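You operate a simulated robot arm through the tools that you are given. There is no shell and no other tool.

Carry out the task below with a simulated robot arm. There is one attempt and no reset: what you move stays moved.

JOB
Push the door shut. Put two of the steel nuts from the top of the long workbench on the top of the grey bench. Fetch the brass block and set it on the black rubber disc. Take the steel block and leave it on the top of the small steel table. Take the red brush and put it on the top of the grey bench. Put one of the steel strainers from the top of the narrow grey bench on the top of the small steel table. Switch the small red switch on. Stack the cardboard box that says "discs" from the top of the wide steel bench on top of the cardboard box marked "lamps". The order is free. Set down upright: brass block, steel block, steel strainer.

It is judged by the outcome, as a careful person would: the job done as asked, and still so three seconds after it is handed in. It fails if anything else is knocked over, pushed out of place, dropped, spilled or broken.

ROBOT AND FRAMES
A 7-joint arm with a two-finger gripper on a trunk, on a base that drives. Base frame: it is fixed to the floor where the robot stands at the start and does not move with it; the origin is under the middle of the robot, x ahead of it, y to its left, z up. Lengths are in mm, angles in degrees, forces in N, time in s.
With the tool pointing down near the work surface it reaches from about 300 to 740 mm from the robot's upright axis, wherever it stands. Its first joint turns from -166.0 to 166.0 degrees. Places, roughly: black rubber disc (11x11x1 cm) [-1700, 1800, 900]; brass block (10x4x8 cm) [-600, 900, 900]; cardboard box [2250, -1250, 1000]; door [500, 300, 1000]; red brush (3x3x18 cm) [-1400, 1300, 900]; small red switch [2000, -900, 900]; steel block (10x4x8 cm) [-700, 1000, 900]; steel nut (3x3x2 cm) [-700, 800, 900]; steel strainer [-1750, -500, 750]; top of the grey bench [-400, -2000, 800]; top of the small steel table [2500, -2100, 800]. Payload 1.71 kg.
The TCP is the grasp point between the finger pads, 20 mm short of the fingertips. In the tool frame z runs along the fingers and y along their closing line. The gripper opens to 96 mm. The gripper's body begins 113 mm behind the TCP.
Orientation is that of the tool frame in the base frame, as a unit quaternion [w, x, y, z]. With the fingers straight down and closing along the base's y, the tool's x points along the base's -x, its y along +y and its z along -z.

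CONTROLS
- The arm moves only by the tool jog_arm. Its argument "motion" is a list of rows, each an object of numbers (a shift or turn left out is 0, a gripper value left out holds the last): "claw": the opening, from 0 (shut) to 1 (fully open); "tx", "ty", "tz": the shift along the base's x, y, z in mm; "wx", "wy", "wz": the turn, a rotation vector about the base's x, y, z in degrees. In form: [{"claw": .., "tx": .., "ty": .., "tz": .., "wx": .., "wy": .., "wz": ..}, ...]. A call has 1 to 20 rows; each row is the pose to reach, as a shift and turn from the pose commanded when the call began. A row lasts 0.2 s, in which the tool goes at most 50 mm and 8.6 degrees; a call with a longer step from one row to the next is refused whole, and so is a gripper value outside its range. A pose out of reach is approached as far as the arm can. The call stops where the force on the tool passes 40 N (or 10 N more than at its start, if that is more) or the arm is blocked; 0.2 s more then pass. The fingers move at their own pace (about 153 mm/s each) and stop on an object; they squeeze with about 22 N. The grip force told is the motor's: it shows also when the fingers shut on nothing. Time passes only in rows, and 0.2 s behind the last, so rows that repeat a pose let the fingers close. It gives the time, the measured TCP pose, the force on the tool (base axes), the opening and the grip force at its end, in the units of the frame above (readings bear some noise), with the torque about the TCP (base axes, N m) and any sound that the robot's microphone picked up.
- Cameras (640 x 400 px; columns grow to the right, rows downward): "scene" is now at [-67.3, 205.5, 1695.3]; the picture's right is [0.92, -0.39, 0.02], its down [-0.35, -0.86, -0.37] and it looks along [0.16, 0.33, -0.93] (base axes); focal length 227 px, centre (320, 200). "wrist" rides on the gripper at [65, 14, -145] in the tool frame; the picture's right is [-0.21, 0.98, 0.00], its down [-0.88, -0.18, -0.44] and it looks along [-0.43, -0.09, 0.90] (tool axes); focal length 275 px, centre (320, 200). There is no depth. A picture from a camera that has moved, and an enlarged one, comes with that camera's place and axes in the base frame and with its lens.
- get_image(camera): a new picture of that camera. It takes no simulated time.
- slide_trunk(by): slides the trunk up (or, below 0, down) by that many mm; the arm and the scene camera ride with it, the base frame stays. It gives what a move gives, with no picture.
- base_move(legs): drives the robot by 1 to 6 legs, each [ahead, turn to the left] in mm and degrees, along the robot's own axes; the way and the turn of a leg run together, so that a leg with both is an arc; at most 1500 mm and 180 degrees a leg. The arm and the cameras ride along, it lands a little off, and it stops where it bumps. It gives what a move gives.
- head_to(pan, tilt): turns the head with the scene camera to pan (to the left, within 155 degrees either way) and tilt (down, from -29 to 69), counted from straight ahead of the robot. It gives what a move gives.
- zoom(camera, box): a new picture of the part [left, top, right, bottom] of that camera's present view, enlarged. It takes no simulated time.
- finish_job(): hands the job in; it is judged then, once.

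Nothing tells you exact positions but the pictures and the camera data. Unless the task says otherwise, let go and move clear before handing in.

The tools are called as a command line: name --argument value ..., lists and objects as JSON in quotes. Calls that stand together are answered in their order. jog_arm: Moves the arm, as the interface text tells. Its arguments: {"type":"object","properties":{"motion":{"type":"array"}},"required":["motion"]} The other tools are called the same way: slide_trunk (by) slides the trunk up or down; base_move (legs) drives the base; head_to (pan, tilt) turns the head that bears the scene camera; get_image (camera) takes a picture; zoom (camera, box) takes an enlarged picture of a part of a camera's view; finish_job () hands the job in.

At the start:

```text
t: 0.0
eef_pos: [-79.1, 350.9, 1314.0]
ee_rot: [0.001, 0.0, 1.0, 0.0]
ft_force: [0.3, -1.0, 0.4]
moment: [-0.01, -0.01, -0.02]
width: 95.5
gripper_force: 0.0
trunk travel left (down, up): [-325.0, 61.0]
robot x, y, heading: [1.4, 0.2, -0.0]
head pan, tilt: [67.3, 68.8]
```

scene: 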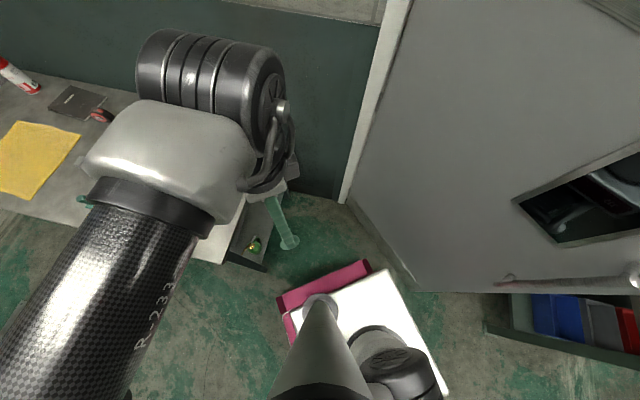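
wrist: 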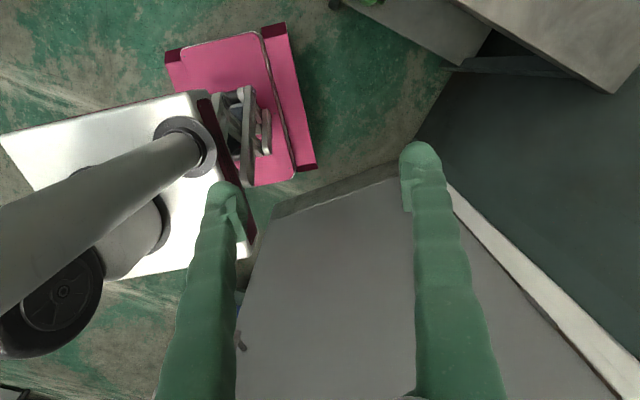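

The robot stands next to a half-open door, with a workbench to its left and behind. I'll look around with the head before moving anything.

head_to --pan 0 --tilt 25

get_image --camera "scene"

head_to --pan 60 --tilt 25

get_image --camera "scene"

head_to --pan 120 --tilt 25

get_image --camera "scene"

head_to --pan -150 --tilt 25

get_image --camera "scene"

head_to --pan -100 --tilt 25

get_image --camera "scene"

head_to --pan -45 --tilt 25

get_image --camera "scene"

```text
t: 1.4
eef_pos: [-59.5, 350.4, 1313.9]
ee_rot: [-0.007, 0.0, 1.0, 0.001]
ft_force: [0.6, 0.0, -0.3]
moment: [0.02, -0.01, 0.02]
width: 96.1
gripper_force: 0.1
trunk travel left (down, up): [-325.0, 61.0]
robot x, y, heading: [-1.6, 0.1, 0.2]
head pan, tilt: [0.0, 25.0]
```

```text
taken
camera scene: at [1.9, 154.1, 1755.9], right [0.0, -1.0, 0.0], down [-0.41, 0.0, -0.91], along [0.91, 0.0, -0.41], focal length 227 px, centre (320, 200)
```

scene: 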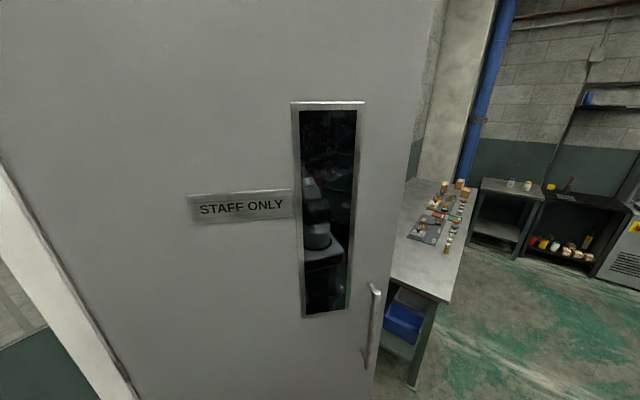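

```text
t: 2.7
eef_pos: [-59.8, 350.0, 1315.1]
ee_rot: [-0.007, 0.001, 1.0, 0.0]
ft_force: [-1.4, 0.2, 1.3]
moment: [0.01, -0.03, -0.01]
width: 96.1
gripper_force: 0.0
trunk travel left (down, up): [-325.0, 61.0]
robot x, y, heading: [0.2, -3.2, 0.2]
head pan, tilt: [60.0, 25.0]
```

```text
taken
camera scene: at [-43.6, 233.7, 1755.2], right [0.87, -0.5, 0.01], down [-0.2, -0.37, -0.91], along [0.46, 0.78, -0.42], focal length 227 px, centre (320, 200)
```

scene: 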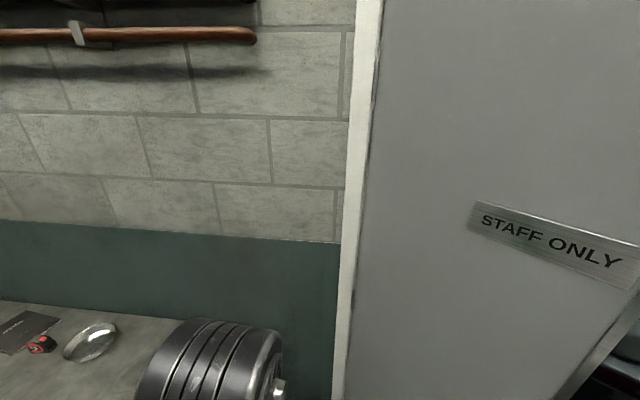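

```text
t: 4.0
eef_pos: [-58.8, 349.4, 1315.3]
ee_rot: [-0.008, 0.001, 1.0, 0.0]
ft_force: [0.6, 0.0, -0.1]
moment: [-0.02, -0.01, -0.01]
width: 95.8
gripper_force: 0.0
trunk travel left (down, up): [-325.0, 61.0]
robot x, y, heading: [2.0, -2.9, -0.0]
head pan, tilt: [120.0, 25.0]
```

```text
taken
camera scene: at [-135.8, 233.8, 1753.7], right [0.87, 0.5, 0.01], down [0.23, -0.37, -0.9], along [-0.45, 0.79, -0.43], focal length 227 px, centre (320, 200)
```

scene: 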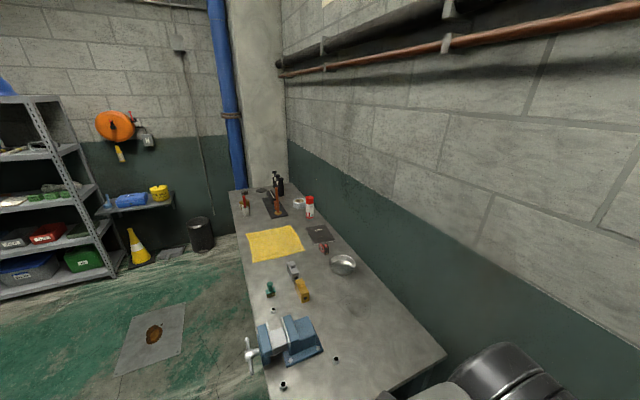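

```text
t: 7.7
eef_pos: [-59.7, 349.6, 1314.9]
ee_rot: [-0.008, 0.0, 1.0, 0.0]
ft_force: [-0.1, 0.0, -0.6]
moment: [0.01, 0.0, -0.02]
width: 96.1
gripper_force: 0.0
trunk travel left (down, up): [-325.0, 61.0]
robot x, y, heading: [1.6, -3.0, 0.3]
head pan, tilt: [-150.0, 25.0]
```

```text
taken
camera scene: at [-169.5, 107.8, 1753.1], right [-0.5, 0.87, -0.01], down [0.38, 0.21, -0.9], along [-0.78, -0.45, -0.44], focal length 227 px, centre (320, 200)
```

scene: 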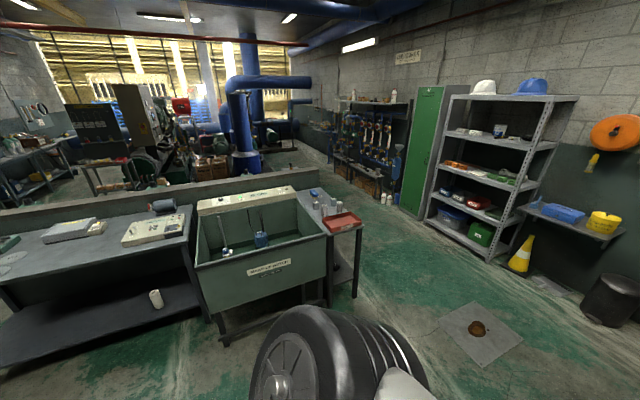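

```text
t: 8.9
eef_pos: [-59.4, 350.2, 1313.9]
ee_rot: [-0.007, 0.0, 1.0, 0.0]
ft_force: [0.1, -0.7, 0.3]
moment: [0.0, 0.02, -0.02]
width: 96.1
gripper_force: 0.1
trunk travel left (down, up): [-325.0, 61.0]
robot x, y, heading: [2.6, 0.6, -0.0]
head pan, tilt: [-100.0, 25.0]
```

```text
taken
camera scene: at [-105.9, 63.2, 1754.2], right [-0.98, 0.17, -0.02], down [0.09, 0.42, -0.91], along [-0.15, -0.89, -0.43], focal length 227 px, centre (320, 200)
```

scene: 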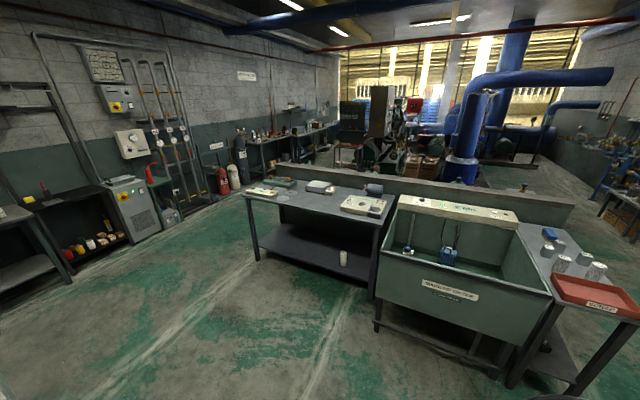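

```text
t: 10.1
eef_pos: [-59.5, 351.4, 1313.9]
ee_rot: [-0.007, 0.001, 1.0, 0.0]
ft_force: [0.5, 0.1, 0.5]
moment: [0.01, -0.01, -0.01]
width: 95.8
gripper_force: 0.0
trunk travel left (down, up): [-325.0, 61.0]
robot x, y, heading: [0.2, -0.5, -0.0]
head pan, tilt: [-45.0, 25.0]
```

```text
taken
camera scene: at [-24.7, 88.7, 1755.5], right [-0.71, -0.71, -0.01], down [-0.28, 0.3, -0.91], along [0.65, -0.64, -0.41], focal length 227 px, centre (320, 200)
```

scene: 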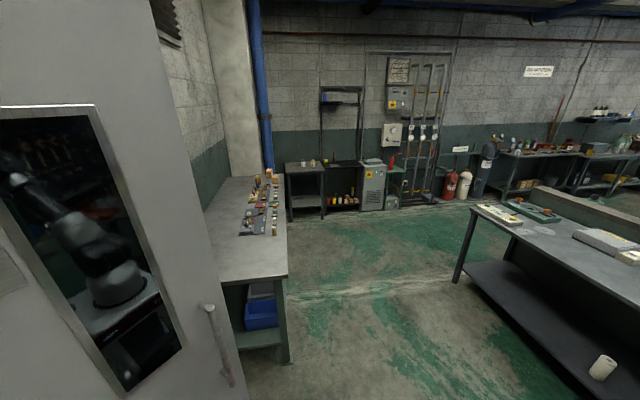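

The room's walls run at about 45° to my base frame. The door looks hinged near (400, 700), with its free edge near (575, -70). I'll look down around the base before driving.

head_to --pan -30 --tilt 65

get_image --camera "scene"

head_to --pan 20 --tilt 60

get_image --camera "scene"

head_to --pan 125 --tilt 65

get_image --camera "scene"

head_to --pan -120 --tilt 65

get_image --camera "scene"

```text
t: 11.2
eef_pos: [-59.5, 349.3, 1314.2]
ee_rot: [-0.008, 0.0, 1.0, 0.0]
ft_force: [-0.1, -0.6, -0.1]
moment: [0.0, 0.02, -0.01]
width: 96.2
gripper_force: 0.1
trunk travel left (down, up): [-325.0, 61.0]
robot x, y, heading: [-3.3, -0.0, -0.2]
head pan, tilt: [-30.0, 65.0]
```

```text
taken
camera scene: at [-36.3, 123.5, 1699.7], right [-0.5, -0.87, -0.01], down [-0.78, 0.45, -0.44], along [0.38, -0.21, -0.9], focal length 227 px, centre (320, 200)
```

scene: 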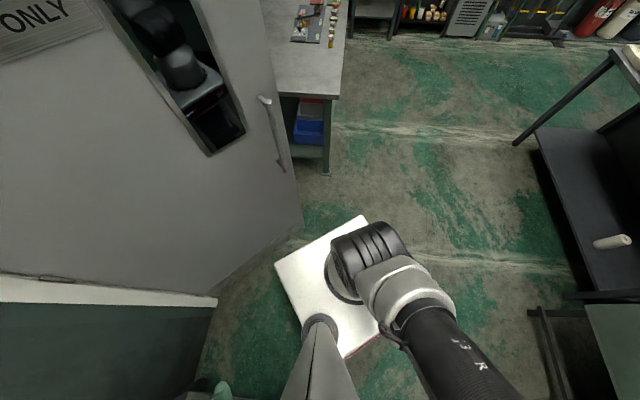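

```text
t: 12.4
eef_pos: [-59.3, 350.2, 1315.0]
ee_rot: [-0.007, 0.0, 1.0, 0.0]
ft_force: [0.3, -0.9, 0.2]
moment: [0.03, -0.03, 0.01]
width: 96.0
gripper_force: 0.0
trunk travel left (down, up): [-325.0, 61.0]
robot x, y, heading: [1.6, -1.2, 0.0]
head pan, tilt: [20.0, 60.0]
```

```text
taken
camera scene: at [-26.3, 176.6, 1705.4], right [0.34, -0.94, 0.01], down [-0.81, -0.3, -0.51], along [0.48, 0.17, -0.86], focal length 227 px, centre (320, 200)
```

scene: 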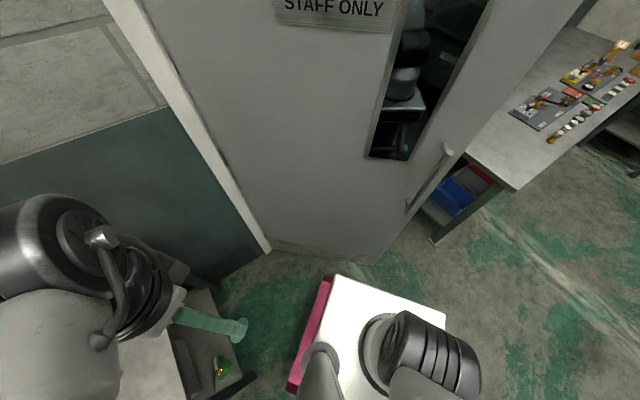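

```text
t: 14.2
eef_pos: [-58.9, 349.9, 1313.7]
ee_rot: [-0.007, 0.0, 1.0, 0.001]
ft_force: [-0.8, 0.3, 0.0]
moment: [0.01, 0.04, 0.02]
width: 96.0
gripper_force: 0.2
trunk travel left (down, up): [-325.0, 61.0]
robot x, y, heading: [0.7, 4.1, -0.1]
head pan, tilt: [125.0, 65.0]
```

```text
taken
camera scene: at [-123.6, 203.7, 1698.2], right [0.82, 0.57, 0.01], down [0.53, -0.74, -0.41], along [-0.23, 0.35, -0.91], focal length 227 px, centre (320, 200)
```

scene: 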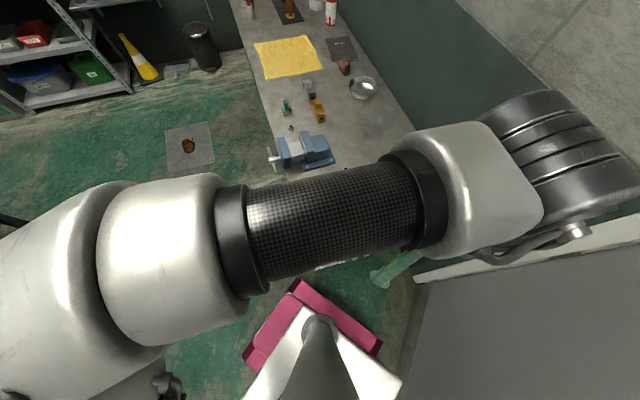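

```text
t: 17.7
eef_pos: [-60.1, 350.0, 1315.0]
ee_rot: [-0.007, 0.001, 1.0, 0.0]
ft_force: [-0.3, -0.3, 0.1]
moment: [-0.03, 0.02, -0.02]
width: 95.8
gripper_force: 0.1
trunk travel left (down, up): [-325.0, 61.0]
robot x, y, heading: [2.8, 0.4, 0.1]
head pan, tilt: [-120.0, 65.0]
```

```text
taken
camera scene: at [-119.2, 101.4, 1698.3], right [-0.87, 0.5, -0.01], down [0.46, 0.78, -0.42], along [-0.2, -0.37, -0.91], focal length 227 px, centre (320, 200)
```

scene: 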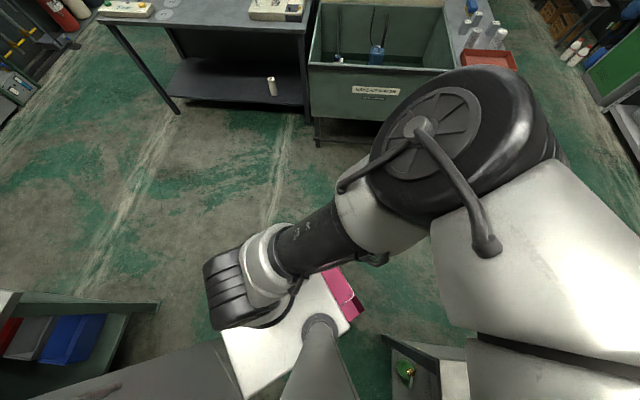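

The base is compact, about 400 mm square, and there's room on the door's near side. I'll swing the gripper round to the front of the robot, keeping clear of the door.

jog_arm --motion '[{"claw": 0, "tx": 41, "ty": 9}, {"tx": 85, "ty": 9}, {"tx": 128, "ty": 3}, {"tx": 171, "ty": -8}, {"tx": 212, "ty": -24}, {"tx": 250, "ty": -45}, {"tx": 286, "ty": -70}, {"tx": 319, "ty": -100}, {"tx": 347, "ty": -133}, {"tx": 371, "ty": -170}, {"tx": 391, "ty": -209}, {"tx": 406, "ty": -251}, {"tx": 415, "ty": -294}, {"tx": 420, "ty": -337}]'

head_to --pan 0 --tilt 50

get_image --camera "scene"

get_image --camera "wrist"

```text
t: 18.5
eef_pos: [71.1, 356.3, 1292.4]
ee_rot: [0.094, -0.02, 0.994, -0.049]
ft_force: [0.8, -0.1, -0.7]
moment: [0.05, 0.04, -0.02]
width: 0.1
gripper_force: 22.0
trunk travel left (down, up): [-325.0, 61.0]
robot x, y, heading: [0.4, 3.8, -0.3]
head pan, tilt: [-120.0, 65.0]
stopped in row 4: the arm was blocked; the commanded pose is now the measured one
```

```text
t: 20.5
eef_pos: [68.5, 357.1, 1292.1]
ee_rot: [0.096, -0.019, 0.994, -0.048]
ft_force: [-0.5, -0.2, -0.9]
moment: [0.01, -0.02, 0.0]
width: 0.2
gripper_force: 21.6
trunk travel left (down, up): [-325.0, 61.0]
robot x, y, heading: [0.2, 0.5, -0.0]
head pan, tilt: [0.0, 50.0]
```

```text
taken
camera scene: at [-46.8, 89.8, 1717.6], right [-0.83, -0.55, -0.01], down [-0.41, 0.64, -0.65], along [0.37, -0.54, -0.76], focal length 227 px, centre (320, 200)
```

scene: 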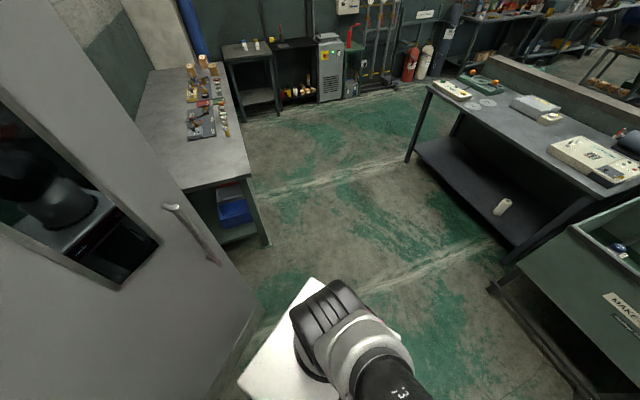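

```text
taken
camera wrist: at [-24.1, 379.7, 1420.5], right [0.17, 0.98, -0.06], down [0.78, -0.1, 0.62], along [0.6, -0.15, -0.78], focal length 275 px, centre (320, 200)
```

wrist: 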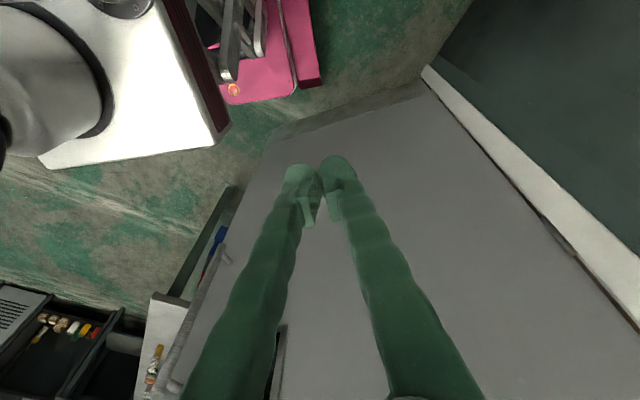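

The arm stopped because its forearm lies behind the head column, so it can't swing straight forward. I'll undo that move, then take the hand round the rear instead.

jog_arm --motion '[{"tx": -43, "ty": -2, "tz": 7, "wx": 1.8, "wy": 3.7, "wz": -0.7}, {"tx": -86, "ty": -4, "tz": 14, "wx": 3.6, "wy": 7.4, "wz": -1.4}, {"tx": -128, "ty": -6, "tz": 22, "wx": 5.5, "wy": 11, "wz": -2.2}, {"tx": -170, "ty": 0, "tz": 22, "wx": 5.5, "wy": 11, "wz": -2.2}, {"tx": -212, "ty": 0, "tz": 22, "wx": 5.5, "wy": 11, "wz": -2.2}, {"tx": -255, "ty": -10, "tz": 22, "wx": 5.5, "wy": 11, "wz": -2.2}, {"tx": -298, "ty": -20, "tz": 22, "wx": 5.5, "wy": 11, "wz": -2.2}]'

head_to --pan 150 --tilt 50

get_image --camera "scene"

head_to --pan -150 --tilt 50

get_image --camera "scene"

```text
t: 22.1
eef_pos: [-226.4, 332.1, 1317.5]
ee_rot: [-0.011, 0.008, 1.0, 0.006]
ft_force: [-0.1, -0.6, 0.6]
moment: [-0.02, -0.07, 0.0]
width: 0.0
gripper_force: 21.9
trunk travel left (down, up): [-325.0, 61.0]
robot x, y, heading: [1.0, 2.7, -0.4]
head pan, tilt: [0.0, 50.0]
```

```text
t: 24.5
eef_pos: [-225.5, 332.9, 1317.5]
ee_rot: [-0.01, 0.007, 1.0, 0.006]
ft_force: [-0.1, -0.3, -0.6]
moment: [-0.01, -0.01, -0.03]
width: 0.0
gripper_force: 22.3
trunk travel left (down, up): [-325.0, 61.0]
robot x, y, heading: [-3.8, -0.5, 0.3]
head pan, tilt: [150.0, 50.0]
```

```text
taken
camera scene: at [-156.0, 192.5, 1715.8], right [0.5, 0.87, 0.01], down [0.67, -0.38, -0.63], along [-0.54, 0.32, -0.78], focal length 227 px, centre (320, 200)
```

scene: 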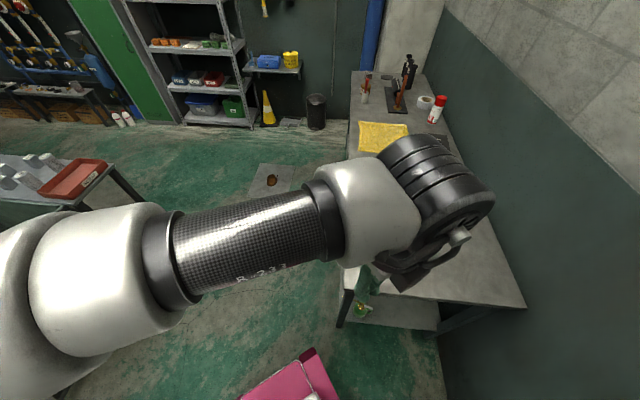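

```text
t: 28.6
eef_pos: [-223.6, 333.4, 1318.5]
ee_rot: [-0.011, 0.007, 1.0, 0.006]
ft_force: [-0.1, -0.1, 0.3]
moment: [0.01, -0.03, -0.01]
width: 0.0
gripper_force: 21.8
trunk travel left (down, up): [-325.0, 61.0]
robot x, y, heading: [-4.8, 0.3, -0.1]
head pan, tilt: [-150.0, 50.0]
```

```text
taken
camera scene: at [-156.1, 115.4, 1715.8], right [-0.5, 0.87, -0.01], down [0.67, 0.38, -0.63], along [-0.54, -0.32, -0.78], focal length 227 px, centre (320, 200)
```

scene: 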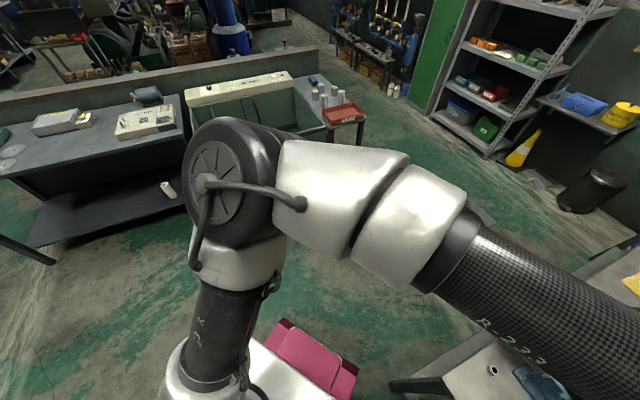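

The arm moved freely. I'll keep taking the hand round the rear.

jog_arm --motion '[{"tx": -36, "ty": -31}, {"tx": -70, "ty": -65}, {"tx": -101, "ty": -103}, {"tx": -126, "ty": -145}, {"tx": -147, "ty": -189}, {"tx": -161, "ty": -236}, {"tx": -170, "ty": -284}, {"tx": -174, "ty": -333}]'

head_to --pan -152 --tilt 50

get_image --camera "scene"

```text
t: 30.4
eef_pos: [-396.6, 0.4, 1317.7]
ee_rot: [-0.01, 0.007, 1.0, 0.006]
ft_force: [-0.2, 0.9, 0.5]
moment: [0.06, -0.02, -0.01]
width: 0.0
gripper_force: 21.8
trunk travel left (down, up): [-325.0, 61.0]
robot x, y, heading: [-1.5, 0.4, -0.0]
head pan, tilt: [-150.0, 50.0]
```

```text
t: 31.0
eef_pos: [-397.1, 1.9, 1316.7]
ee_rot: [-0.011, 0.007, 1.0, 0.005]
ft_force: [-0.4, -0.3, -0.3]
moment: [-0.02, 0.01, -0.02]
width: 0.0
gripper_force: 22.2
trunk travel left (down, up): [-325.0, 61.0]
robot x, y, heading: [-1.2, 0.3, -0.1]
head pan, tilt: [-152.0, 50.0]
```

```text
taken
camera scene: at [-157.6, 118.0, 1715.8], right [-0.47, 0.88, -0.01], down [0.69, 0.36, -0.63], along [-0.55, -0.3, -0.78], focal length 227 px, centre (320, 200)
```

scene: 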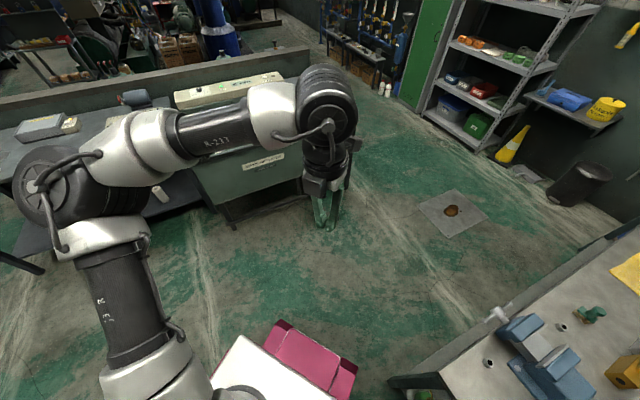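

The forearm is clear of the column now. I'll keep going round the right side towards the front.

jog_arm --motion '[{"tx": 3, "ty": -49}, {"tx": 12, "ty": -97}, {"tx": 27, "ty": -143}, {"tx": 47, "ty": -188}, {"tx": 72, "ty": -229}, {"tx": 103, "ty": -268}, {"tx": 138, "ty": -302}, {"tx": 176, "ty": -332}, {"tx": 218, "ty": -356}, {"tx": 263, "ty": -376}, {"tx": 310, "ty": -390}, {"tx": 358, "ty": -398}, {"tx": 407, "ty": -400}, {"tx": 456, "ty": -396}, {"tx": 504, "ty": -386}, {"tx": 550, "ty": -371}, {"tx": 594, "ty": -350}, {"tx": 635, "ty": -324}, {"tx": 673, "ty": -293}, {"tx": 706, "ty": -257}]'

head_to --pan -40 --tilt 50

get_image --camera "scene"

```text
t: 35.2
eef_pos: [81.3, -168.4, 1247.2]
ee_rot: [-0.016, 0.007, 1.0, 0.006]
ft_force: [-0.6, 0.1, 0.3]
moment: [0.02, 0.03, -0.03]
width: 0.1
gripper_force: 21.5
out of reach, approached as far as the arm can: row 9, 10, 11, 12, 13, 14, 15, 16, 17, 18, 19, 20
trunk travel left (down, up): [-325.0, 61.0]
robot x, y, heading: [-0.3, 2.4, -0.0]
head pan, tilt: [-152.0, 50.0]
```

```text
t: 37.1
eef_pos: [74.3, -169.1, 1248.8]
ee_rot: [-0.011, 0.007, 1.0, 0.007]
ft_force: [0.7, -0.8, -0.4]
moment: [-0.01, -0.06, 0.0]
width: 0.1
gripper_force: 22.0
trunk travel left (down, up): [-325.0, 61.0]
robot x, y, heading: [0.8, -0.2, -0.3]
head pan, tilt: [-40.0, 50.0]
```

```text
taken
camera scene: at [26.4, 104.3, 1718.0], right [-0.64, -0.77, 0.01], down [-0.6, 0.49, -0.63], along [0.48, -0.41, -0.77], focal length 227 px, centre (320, 200)
```

scene: 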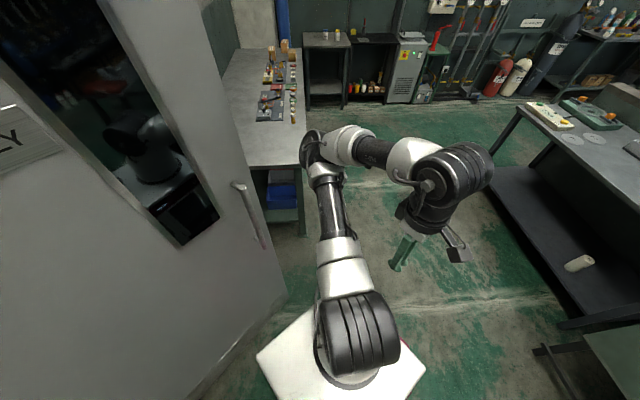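

The hand is now on the front-right side, and the elbow leads toward the front-right. I'll re-check where the camera is before moving on.

get_image --camera "scene"

get_image --camera "wrist"

head_to --pan -40 --tilt 50

get_image --camera "scene"

```text
taken
camera scene: at [26.4, 104.3, 1718.0], right [-0.64, -0.77, 0.01], down [-0.6, 0.49, -0.63], along [0.48, -0.41, -0.77], focal length 227 px, centre (320, 200)
```

scene: 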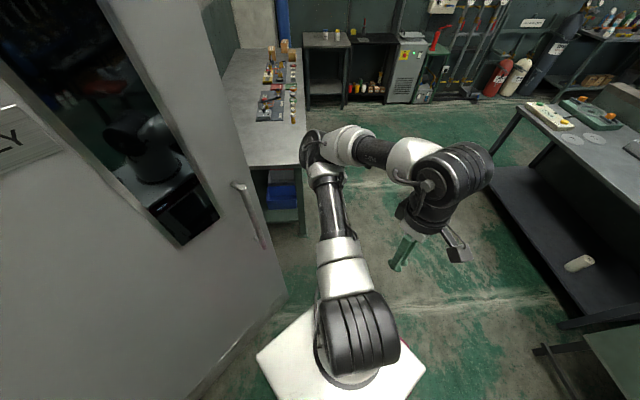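

```text
taken
camera wrist: at [13.6, -156.3, 1394.6], right [0.22, 0.98, 0.01], down [0.88, -0.2, 0.42], along [0.41, -0.09, -0.91], focal length 275 px, centre (320, 200)
```

wrist: 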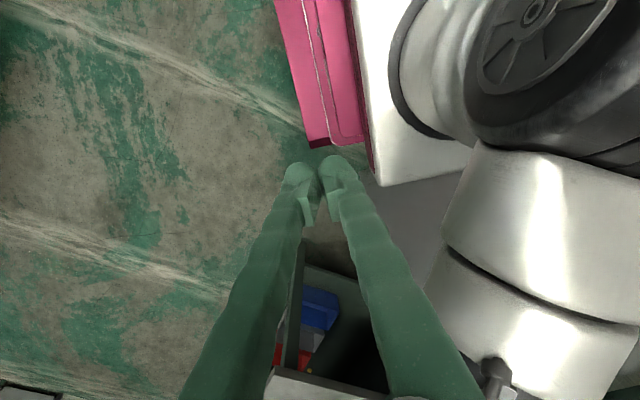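

```text
t: 37.7
eef_pos: [74.8, -169.9, 1247.7]
ee_rot: [-0.012, 0.006, 1.0, 0.006]
ft_force: [-0.4, -0.4, -0.4]
moment: [-0.03, 0.0, -0.02]
width: 0.1
gripper_force: 22.2
trunk travel left (down, up): [-325.0, 61.0]
robot x, y, heading: [-3.0, 2.5, -0.1]
head pan, tilt: [-40.0, 50.0]
```

```text
taken
camera scene: at [26.5, 104.3, 1718.0], right [-0.64, -0.77, 0.01], down [-0.6, 0.49, -0.63], along [0.48, -0.41, -0.77], focal length 227 px, centre (320, 200)
```

scene: 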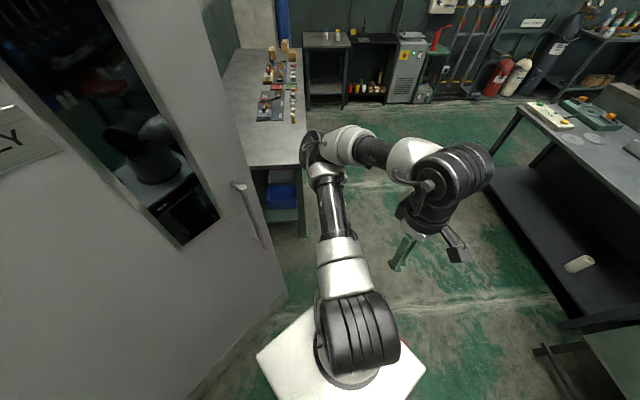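

The reported camera position is about 55 mm off what I expected. I'll repeat one of the earlier views to see whether the base really moved.

head_to --pan -45 --tilt 25

get_image --camera "scene"

```text
t: 38.6
eef_pos: [75.1, -168.2, 1247.9]
ee_rot: [-0.012, 0.005, 1.0, 0.006]
ft_force: [0.6, 0.7, -0.3]
moment: [0.01, 0.0, -0.02]
width: 0.0
gripper_force: 21.9
trunk travel left (down, up): [-325.0, 61.0]
robot x, y, heading: [-2.1, 0.5, 0.2]
head pan, tilt: [-45.0, 25.0]
```

```text
taken
camera scene: at [33.3, 88.6, 1755.3], right [-0.71, -0.71, 0.01], down [-0.31, 0.3, -0.9], along [0.63, -0.64, -0.43], focal length 227 px, centre (320, 200)
```

scene: 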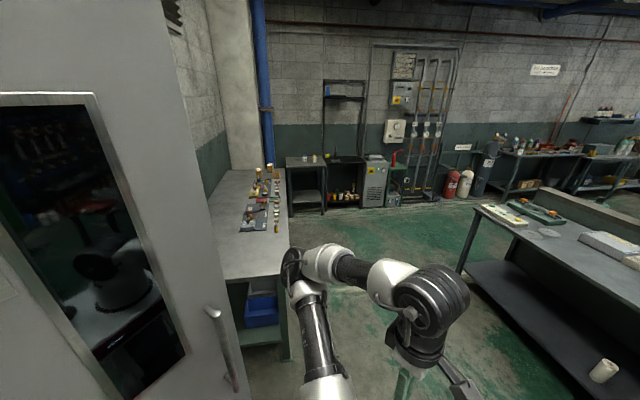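

The base leans about 2° with the arm's load, but the reported poses take that into account. I'll back away from the door a little so there's room to extend the arm forward.

base_move --legs '[[-250, 0]]'

jog_arm --motion '[{"tx": 40, "ty": 0, "tz": 20}, {"tx": 85, "ty": 10, "tz": 30}, {"tx": 130, "ty": 20, "tz": 30}, {"tx": 175, "ty": 30, "tz": 30}, {"tx": 220, "ty": 40, "tz": 30}, {"tx": 265, "ty": 50, "tz": 30}, {"tx": 310, "ty": 60, "tz": 30}, {"tx": 355, "ty": 70, "tz": 30}]'

head_to --pan -20 --tilt 45

get_image --camera "scene"

```text
t: 40.5
eef_pos: [-181.5, -169.1, 1248.0]
ee_rot: [-0.009, 0.007, 1.0, 0.006]
ft_force: [1.0, -0.3, 0.3]
moment: [-0.03, 0.08, 0.0]
width: 0.0
gripper_force: 21.7
trunk travel left (down, up): [-325.0, 61.0]
robot x, y, heading: [-245.5, 0.2, -0.1]
head pan, tilt: [-45.0, 25.0]
```

```text
t: 41.7
eef_pos: [-146.3, -101.1, 1254.1]
ee_rot: [-0.018, 0.003, 1.0, 0.001]
ft_force: [0.5, 0.3, 1.2]
moment: [0.02, 0.01, 0.01]
width: 0.0
gripper_force: 21.5
out of reach, approached as far as the arm can: row 1, 2, 3, 4, 5, 6
trunk travel left (down, up): [-325.0, 61.0]
robot x, y, heading: [-248.0, -1.6, -0.2]
head pan, tilt: [-45.0, 25.0]
stopped in row 6: the force on the tool passed its limit at 73 N (the readings are from after the stop); the commanded pose is now the measured one
```

```text
t: 42.6
eef_pos: [-153.4, -99.6, 1256.2]
ee_rot: [-0.015, 0.003, 1.0, 0.0]
ft_force: [0.1, 0.1, -0.3]
moment: [-0.01, 0.04, 0.01]
width: 0.0
gripper_force: 22.1
trunk travel left (down, up): [-325.0, 61.0]
robot x, y, heading: [-249.4, 1.6, -0.2]
head pan, tilt: [-20.0, 45.0]
```

```text
taken
camera scene: at [-203.5, 126.3, 1724.6], right [-0.34, -0.94, 0.01], down [-0.68, 0.24, -0.7], along [0.65, -0.24, -0.72], focal length 227 px, centre (320, 200)
```

scene: 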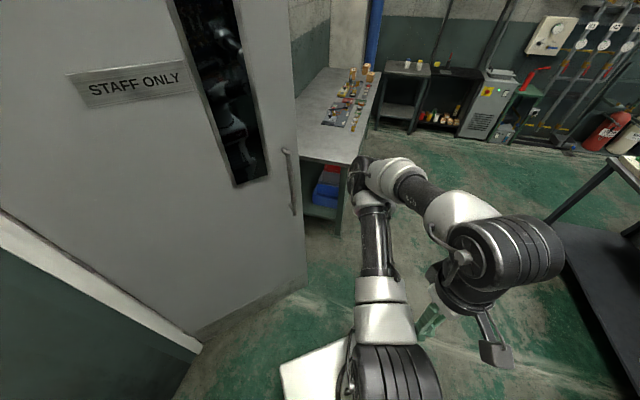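

The arm is folded back on itself, and the wrist has probably wound up because I kept the tool yaw fixed all the way round. I'll move the hand out to the right and let the tool yaw follow.

jog_arm --motion '[{"ty": -40, "tz": 10, "wz": 8}, {"ty": -80, "tz": 20, "wz": 16}, {"ty": -120, "tz": 20, "wz": 24}, {"ty": -160, "tz": 20, "wz": 32}, {"ty": -200, "tz": 20, "wz": 40}, {"ty": -240, "tz": 20, "wz": 48}, {"ty": -280, "tz": 20, "wz": 56}, {"ty": -310, "tz": 20, "wz": 64}]'

head_to --pan -70 --tilt 45

get_image --camera "scene"

```text
t: 44.4
eef_pos: [-156.0, -410.5, 1274.9]
ee_rot: [-0.012, -0.528, 0.849, -0.007]
ft_force: [-0.5, 0.1, 0.7]
moment: [0.03, 0.0, -0.03]
width: 0.0
gripper_force: 22.2
trunk travel left (down, up): [-325.0, 61.0]
robot x, y, heading: [-246.3, 1.5, 0.3]
head pan, tilt: [-20.0, 45.0]
```

```text
t: 45.6
eef_pos: [-155.6, -409.6, 1275.0]
ee_rot: [-0.014, -0.527, 0.85, -0.008]
ft_force: [-0.8, 0.7, -0.7]
moment: [0.0, 0.01, -0.02]
width: 0.0
gripper_force: 22.0
trunk travel left (down, up): [-325.0, 61.0]
robot x, y, heading: [-247.9, 1.8, 0.1]
head pan, tilt: [-70.0, 45.0]
```

```text
taken
camera scene: at [-252.2, 77.4, 1725.4], right [-0.94, -0.34, 0.02], down [-0.25, 0.66, -0.7], along [0.23, -0.66, -0.71], focal length 227 px, centre (320, 200)
```

scene: 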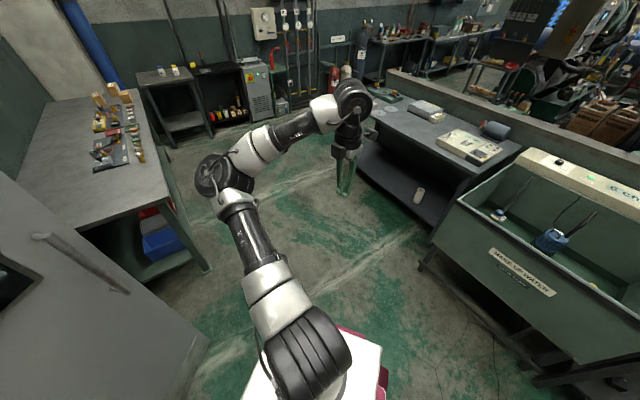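

That worked. I'll swing the hand to the front with the tool yaw following it.

jog_arm --motion '[{"tx": 48, "ty": 14, "wz": 7}, {"tx": 97, "ty": 35, "wz": 14}, {"tx": 142, "ty": 61, "wz": 21}, {"tx": 183, "ty": 92, "wz": 28}, {"tx": 219, "ty": 128, "wz": 35}, {"tx": 251, "ty": 168, "wz": 42}, {"tx": 278, "ty": 212, "wz": 49}, {"tx": 300, "ty": 258, "wz": 56}, {"tx": 316, "ty": 307, "wz": 63}, {"tx": 325, "ty": 356, "wz": 70}]'

head_to --pan -10 --tilt 45

get_image --camera "scene"

```text
refused: row 2 steps farther than a row can; nothing moved
```

```text
t: 46.9
eef_pos: [-156.7, -408.4, 1275.5]
ee_rot: [-0.013, -0.527, 0.85, -0.007]
ft_force: [0.3, -0.5, 0.6]
moment: [0.01, 0.0, -0.03]
width: 0.0
gripper_force: 21.9
trunk travel left (down, up): [-325.0, 61.0]
robot x, y, heading: [-246.2, -1.6, -0.0]
head pan, tilt: [-10.0, 45.0]
```

```text
taken
camera scene: at [-200.0, 139.6, 1724.5], right [-0.17, -0.98, 0.0], down [-0.71, 0.12, -0.7], along [0.68, -0.12, -0.72], focal length 227 px, centre (320, 200)
```

scene: 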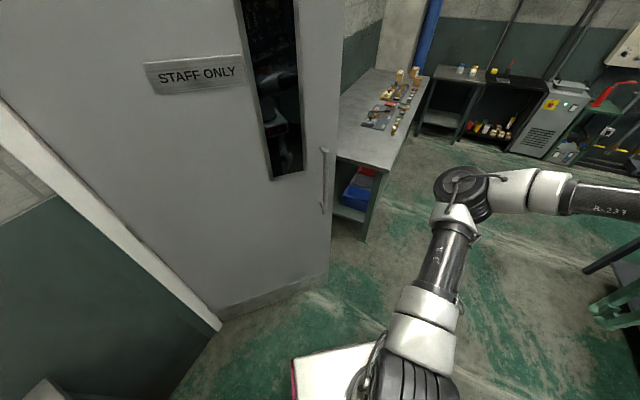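

jog_arm --motion '[{"tx": 44, "ty": 13, "wz": 7}, {"tx": 89, "ty": 32, "wz": 14}, {"tx": 132, "ty": 57, "wz": 21}, {"tx": 172, "ty": 87, "wz": 28}, {"tx": 207, "ty": 121, "wz": 35}, {"tx": 239, "ty": 159, "wz": 42}, {"tx": 266, "ty": 200, "wz": 49}, {"tx": 288, "ty": 244, "wz": 56}, {"tx": 305, "ty": 290, "wz": 63}, {"tx": 317, "ty": 338, "wz": 70}, {"tx": 323, "ty": 386, "wz": 77}]'

get_image --camera "scene"

```text
t: 49.0
eef_pos: [-160.3, -94.3, 1257.7]
ee_rot: [0.01, 0.925, -0.378, 0.03]
ft_force: [-15.6, -12.3, 2.0]
moment: [0.25, -0.38, 0.22]
width: 0.0
gripper_force: 21.6
out of reach, approached as far as the arm can: row 3, 4, 5, 6, 7, 8, 9, 10
trunk travel left (down, up): [-325.0, 61.0]
robot x, y, heading: [-250.1, 1.0, -0.1]
head pan, tilt: [-10.0, 45.0]
stopped in row 10: the force on the tool passed its limit at 153 N (the readings are from after the stop); the commanded pose is now the measured one
```

```text
taken
camera scene: at [-203.6, 139.2, 1724.8], right [-0.17, -0.98, 0.0], down [-0.71, 0.12, -0.7], along [0.69, -0.12, -0.72], focal length 227 px, centre (320, 200)
```

scene: 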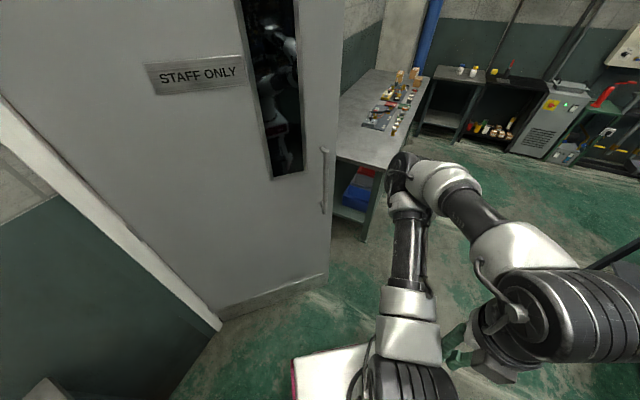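

Joint 1 seems to be at its limit, with the shoulder leaning backwards, so straight ahead is blocked. The right side is fully usable, so I'll work over that side: retreat there and unwind the wrist.

jog_arm --motion '[{"ty": -40, "tz": 5, "wz": 8}, {"ty": -80, "tz": 10, "wz": 16}, {"ty": -120, "tz": 15, "wz": 24}, {"ty": -160, "tz": 20, "wz": 32}, {"ty": -200, "tz": 20, "wz": 40}, {"ty": -240, "tz": 20, "wz": 48}, {"ty": -280, "tz": 20, "wz": 56}, {"ty": -320, "tz": 20, "wz": 64}, {"tx": -20, "ty": -350, "tz": 20, "wz": 72}, {"tx": -40, "ty": -380, "tz": 20, "wz": 80}, {"tx": -60, "ty": -390, "tz": 20, "wz": 88}, {"tx": -80, "ty": -390, "tz": 20, "wz": 96}, {"tx": -100, "ty": -390, "tz": 20, "wz": 104}, {"tx": -100, "ty": -390, "tz": 20, "wz": 112}, {"tx": -100, "ty": -390, "tz": 20, "wz": 120}, {"tx": -100, "ty": -390, "tz": 20, "wz": 128}, {"tx": -100, "ty": -390, "tz": 20, "wz": 136}]'

head_to --pan -80 --tilt 45

get_image --camera "scene"

get_image --camera "wrist"

```text
t: 52.6
eef_pos: [-259.1, -484.7, 1277.2]
ee_rot: [-0.024, 0.697, 0.717, 0.018]
ft_force: [0.2, 0.2, -0.9]
moment: [-0.03, 0.01, -0.02]
width: 0.4
gripper_force: 21.9
trunk travel left (down, up): [-325.0, 61.0]
robot x, y, heading: [-248.6, 0.5, -0.0]
head pan, tilt: [-10.0, 45.0]
```

```text
t: 54.0
eef_pos: [-257.1, -483.2, 1277.7]
ee_rot: [-0.024, 0.698, 0.715, 0.02]
ft_force: [0.7, -0.9, -0.6]
moment: [-0.02, 0.01, 0.0]
width: 0.4
gripper_force: 22.1
trunk travel left (down, up): [-325.0, 61.0]
robot x, y, heading: [-249.6, 4.8, -0.2]
head pan, tilt: [-80.0, 45.0]
```

```text
taken
camera scene: at [-266.1, 73.8, 1725.6], right [-0.98, -0.17, 0.02], down [-0.13, 0.7, -0.7], along [0.11, -0.7, -0.71], focal length 227 px, centre (320, 200)
```

scene: 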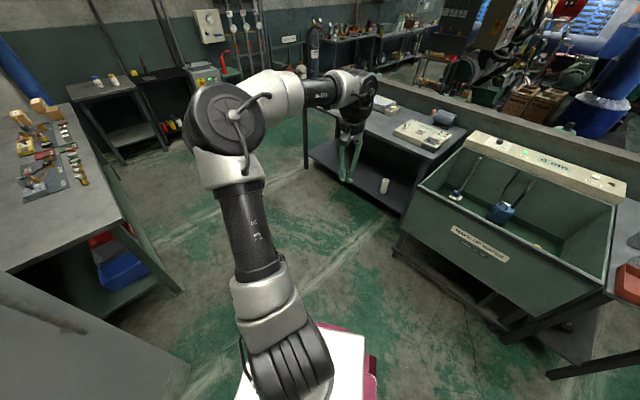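

```text
taken
camera wrist: at [-244.0, -427.1, 1425.9], right [0.98, -0.18, -0.02], down [-0.16, -0.91, 0.39], along [-0.09, -0.38, -0.92], focal length 275 px, centre (320, 200)
```

wrist: 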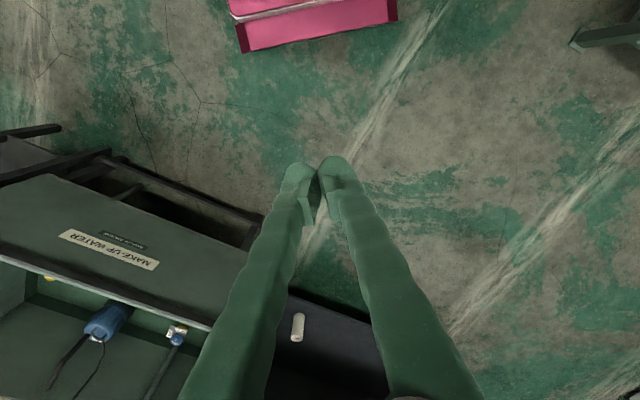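

The arm is now well placed on the right side. Next I'll drive to near (382, -382) and turn so that side faces the wall and door.

base_move --legs '[[0, -31], [737, 0]]'

head_to --pan 40 --tilt 40

get_image --camera "scene"

```text
t: 60.0
eef_pos: [121.1, -780.8, 1278.6]
ee_rot: [-0.019, 0.862, 0.507, 0.024]
ft_force: [0.3, -0.4, 0.7]
moment: [0.04, 0.02, -0.02]
width: 0.0
gripper_force: 21.0
trunk travel left (down, up): [-325.0, 61.0]
robot x, y, heading: [376.3, -369.5, -30.5]
head pan, tilt: [-80.0, 45.0]
```

```text
t: 62.0
eef_pos: [104.1, -768.7, 1277.9]
ee_rot: [-0.012, 0.862, 0.507, 0.028]
ft_force: [-0.8, -0.3, -0.5]
moment: [-0.04, -0.01, -0.01]
width: 0.1
gripper_force: 22.3
trunk travel left (down, up): [-325.0, 61.0]
robot x, y, heading: [376.6, -372.1, -30.8]
head pan, tilt: [40.0, 40.0]
```

```text
taken
camera scene: at [510.5, -206.8, 1732.0], right [0.16, -0.99, -0.01], down [-0.65, -0.1, -0.76], along [0.75, 0.13, -0.65], focal length 227 px, centre (320, 200)
```

scene: 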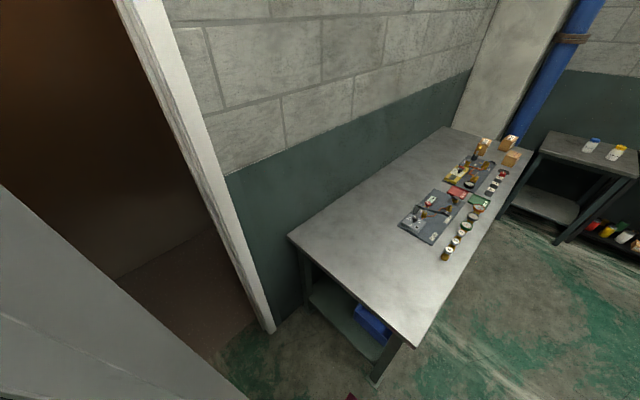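

With better measurements the wall runs at about -36° in base axes. The doorway spans about 820 mm, and the door is open roughly 41°. I'll pull the hand in, turn so the right side faces the wall, and then look.

jog_arm --motion '[{"tx": 0, "ty": 45}, {"tx": 0, "ty": 90}, {"tx": 0, "ty": 135}, {"tx": 0, "ty": 180}, {"tx": 0, "ty": 200}]'

base_move --legs '[[0, 174.5]]'

head_to --pan -70 --tilt 40

get_image --camera "scene"

```text
t: 63.2
eef_pos: [110.5, -563.5, 1278.9]
ee_rot: [-0.012, 0.862, 0.507, 0.026]
ft_force: [0.4, 0.8, -0.4]
moment: [-0.02, -0.01, 0.0]
width: 0.1
gripper_force: 22.4
trunk travel left (down, up): [-325.0, 61.0]
robot x, y, heading: [378.0, -368.2, -30.8]
head pan, tilt: [40.0, 40.0]
```

```text
t: 66.0
eef_pos: [204.0, -658.7, 1277.4]
ee_rot: [-0.008, 0.715, 0.699, 0.033]
ft_force: [-0.9, 0.8, 0.2]
moment: [-0.01, -0.05, -0.02]
width: 0.1
gripper_force: 21.7
trunk travel left (down, up): [-325.0, 61.0]
robot x, y, heading: [374.7, -370.6, -3.4]
head pan, tilt: [40.0, 40.0]
stopped in leg 1: the robot was blocked; the commanded pose is now the measured one
```

```text
t: 67.9
eef_pos: [203.5, -653.1, 1279.4]
ee_rot: [-0.006, 0.715, 0.698, 0.033]
ft_force: [0.9, -0.5, 0.4]
moment: [0.01, -0.02, -0.01]
width: 0.0
gripper_force: 22.6
trunk travel left (down, up): [-325.0, 61.0]
robot x, y, heading: [375.4, -369.1, -3.2]
head pan, tilt: [-70.0, 40.0]
```

```text
taken
camera scene: at [376.9, -295.7, 1732.6], right [-0.96, -0.29, 0.02], down [-0.2, 0.62, -0.76], along [0.21, -0.73, -0.65], focal length 227 px, centre (320, 200)
```

scene: 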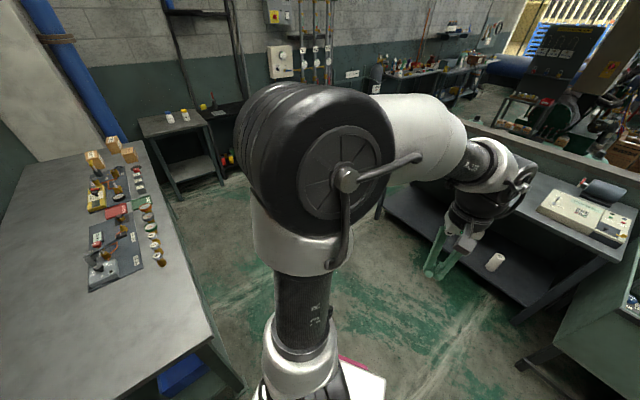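

The turn was blocked at about -3°. I'll look around to find what the base touched.

head_to --pan 0 --tilt 65

get_image --camera "scene"

head_to --pan 70 --tilt 60

get_image --camera "scene"

head_to --pan 140 --tilt 60

get_image --camera "scene"

```text
t: 69.3
eef_pos: [203.4, -653.4, 1280.0]
ee_rot: [-0.006, 0.714, 0.699, 0.032]
ft_force: [-0.3, -0.4, -0.5]
moment: [0.02, 0.03, 0.03]
width: 0.0
gripper_force: 22.0
trunk travel left (down, up): [-325.0, 61.0]
robot x, y, heading: [377.4, -367.4, -3.4]
head pan, tilt: [0.0, 65.0]
```

```text
taken
camera scene: at [412.4, -217.6, 1699.8], right [-0.06, -1.0, 0.0], down [-0.91, 0.05, -0.41], along [0.41, -0.02, -0.91], focal length 227 px, centre (320, 200)
```

scene: 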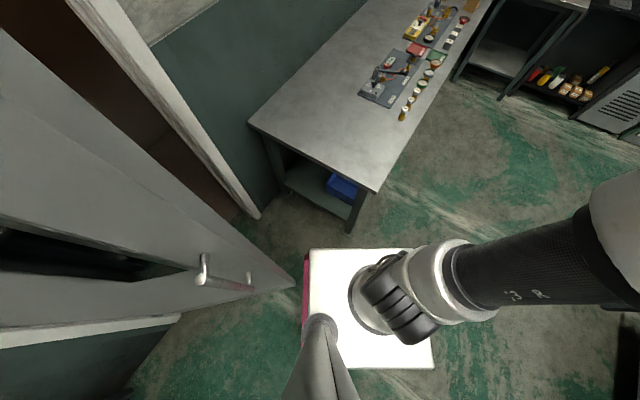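

```text
t: 70.7
eef_pos: [204.4, -656.4, 1277.4]
ee_rot: [-0.008, 0.715, 0.698, 0.032]
ft_force: [-0.9, 0.2, 0.3]
moment: [-0.03, -0.03, -0.02]
width: 0.0
gripper_force: 22.5
trunk travel left (down, up): [-325.0, 61.0]
robot x, y, heading: [374.2, -369.6, -3.3]
head pan, tilt: [70.0, 60.0]
```

```text
taken
camera scene: at [409.1, -192.0, 1702.6], right [0.46, -0.89, -0.01], down [-0.8, -0.41, -0.44], along [0.38, 0.21, -0.9], focal length 227 px, centre (320, 200)
```

scene: 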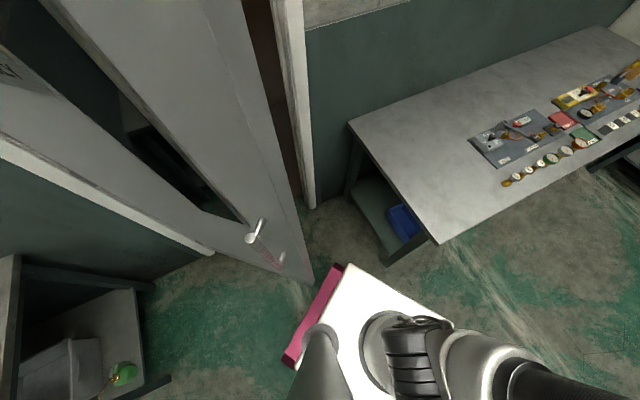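

```text
t: 72.2
eef_pos: [206.3, -657.9, 1277.4]
ee_rot: [-0.009, 0.715, 0.698, 0.034]
ft_force: [0.3, 0.2, -0.1]
moment: [0.01, -0.03, 0.03]
width: 0.0
gripper_force: 21.6
trunk travel left (down, up): [-325.0, 61.0]
robot x, y, heading: [379.9, -368.6, -3.2]
head pan, tilt: [140.0, 60.0]
```

```text
taken
camera scene: at [410.3, -192.6, 1702.8], right [0.47, -0.88, -0.01], down [-0.8, -0.41, -0.44], along [0.38, 0.22, -0.9], focal length 227 px, centre (320, 200)
```

scene: 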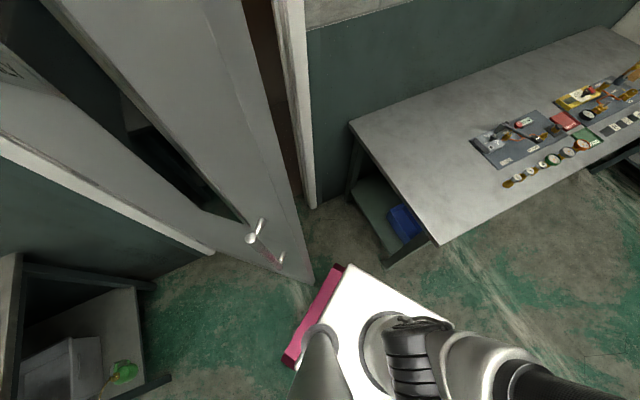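

The base's low platform is wider than I assumed, roughly 600×500 mm, and its corner touched the door's free edge. I'll back straight off, then come round to the door's pushing side.

base_move --legs '[[-235, 0]]'

base_move --legs '[[0, 103]]'

head_to --pan -70 --tilt 50

get_image --camera "scene"

```text
t: 72.8
eef_pos: [170.7, -651.5, 1272.8]
ee_rot: [0.004, 0.714, 0.699, 0.043]
ft_force: [-0.6, -0.3, 0.0]
moment: [0.04, 0.01, 0.0]
width: 0.1
gripper_force: 21.7
trunk travel left (down, up): [-325.0, 61.0]
robot x, y, heading: [376.2, -372.1, -3.4]
head pan, tilt: [140.0, 60.0]
stopped in leg 1: the robot was blocked; the commanded pose is now the measured one
```

```text
t: 76.6
eef_pos: [590.8, -636.1, 1271.8]
ee_rot: [-0.021, 0.171, 0.985, 0.027]
ft_force: [-1.0, 1.2, -0.2]
moment: [-0.04, -0.06, -0.04]
width: 0.1
gripper_force: 22.3
trunk travel left (down, up): [-325.0, 61.0]
robot x, y, heading: [375.2, -372.1, 67.9]
head pan, tilt: [140.0, 60.0]
stopped in leg 1: the robot was blocked; the commanded pose is now the measured one
```

```text
t: 79.7
eef_pos: [590.1, -638.9, 1272.8]
ee_rot: [-0.022, 0.171, 0.985, 0.028]
ft_force: [1.0, -0.8, -0.3]
moment: [-0.01, -0.01, 0.03]
width: 0.2
gripper_force: 21.9
trunk travel left (down, up): [-325.0, 61.0]
robot x, y, heading: [379.4, -371.6, 67.8]
head pan, tilt: [-70.0, 50.0]
```

```text
taken
camera scene: at [277.3, -396.7, 1717.4], right [-0.04, -1.0, -0.02], down [-0.76, 0.04, -0.65], along [0.65, -0.01, -0.76], focal length 227 px, centre (320, 200)
```

scene: 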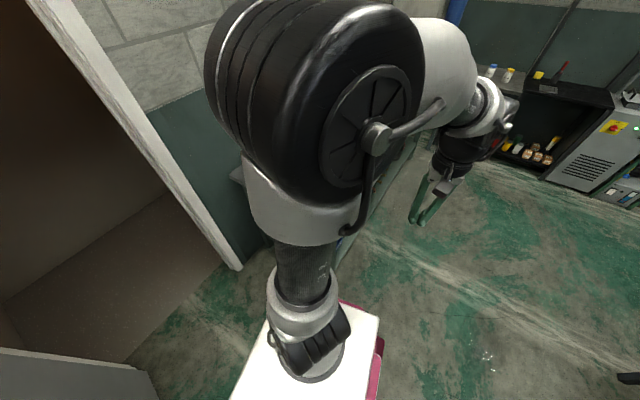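

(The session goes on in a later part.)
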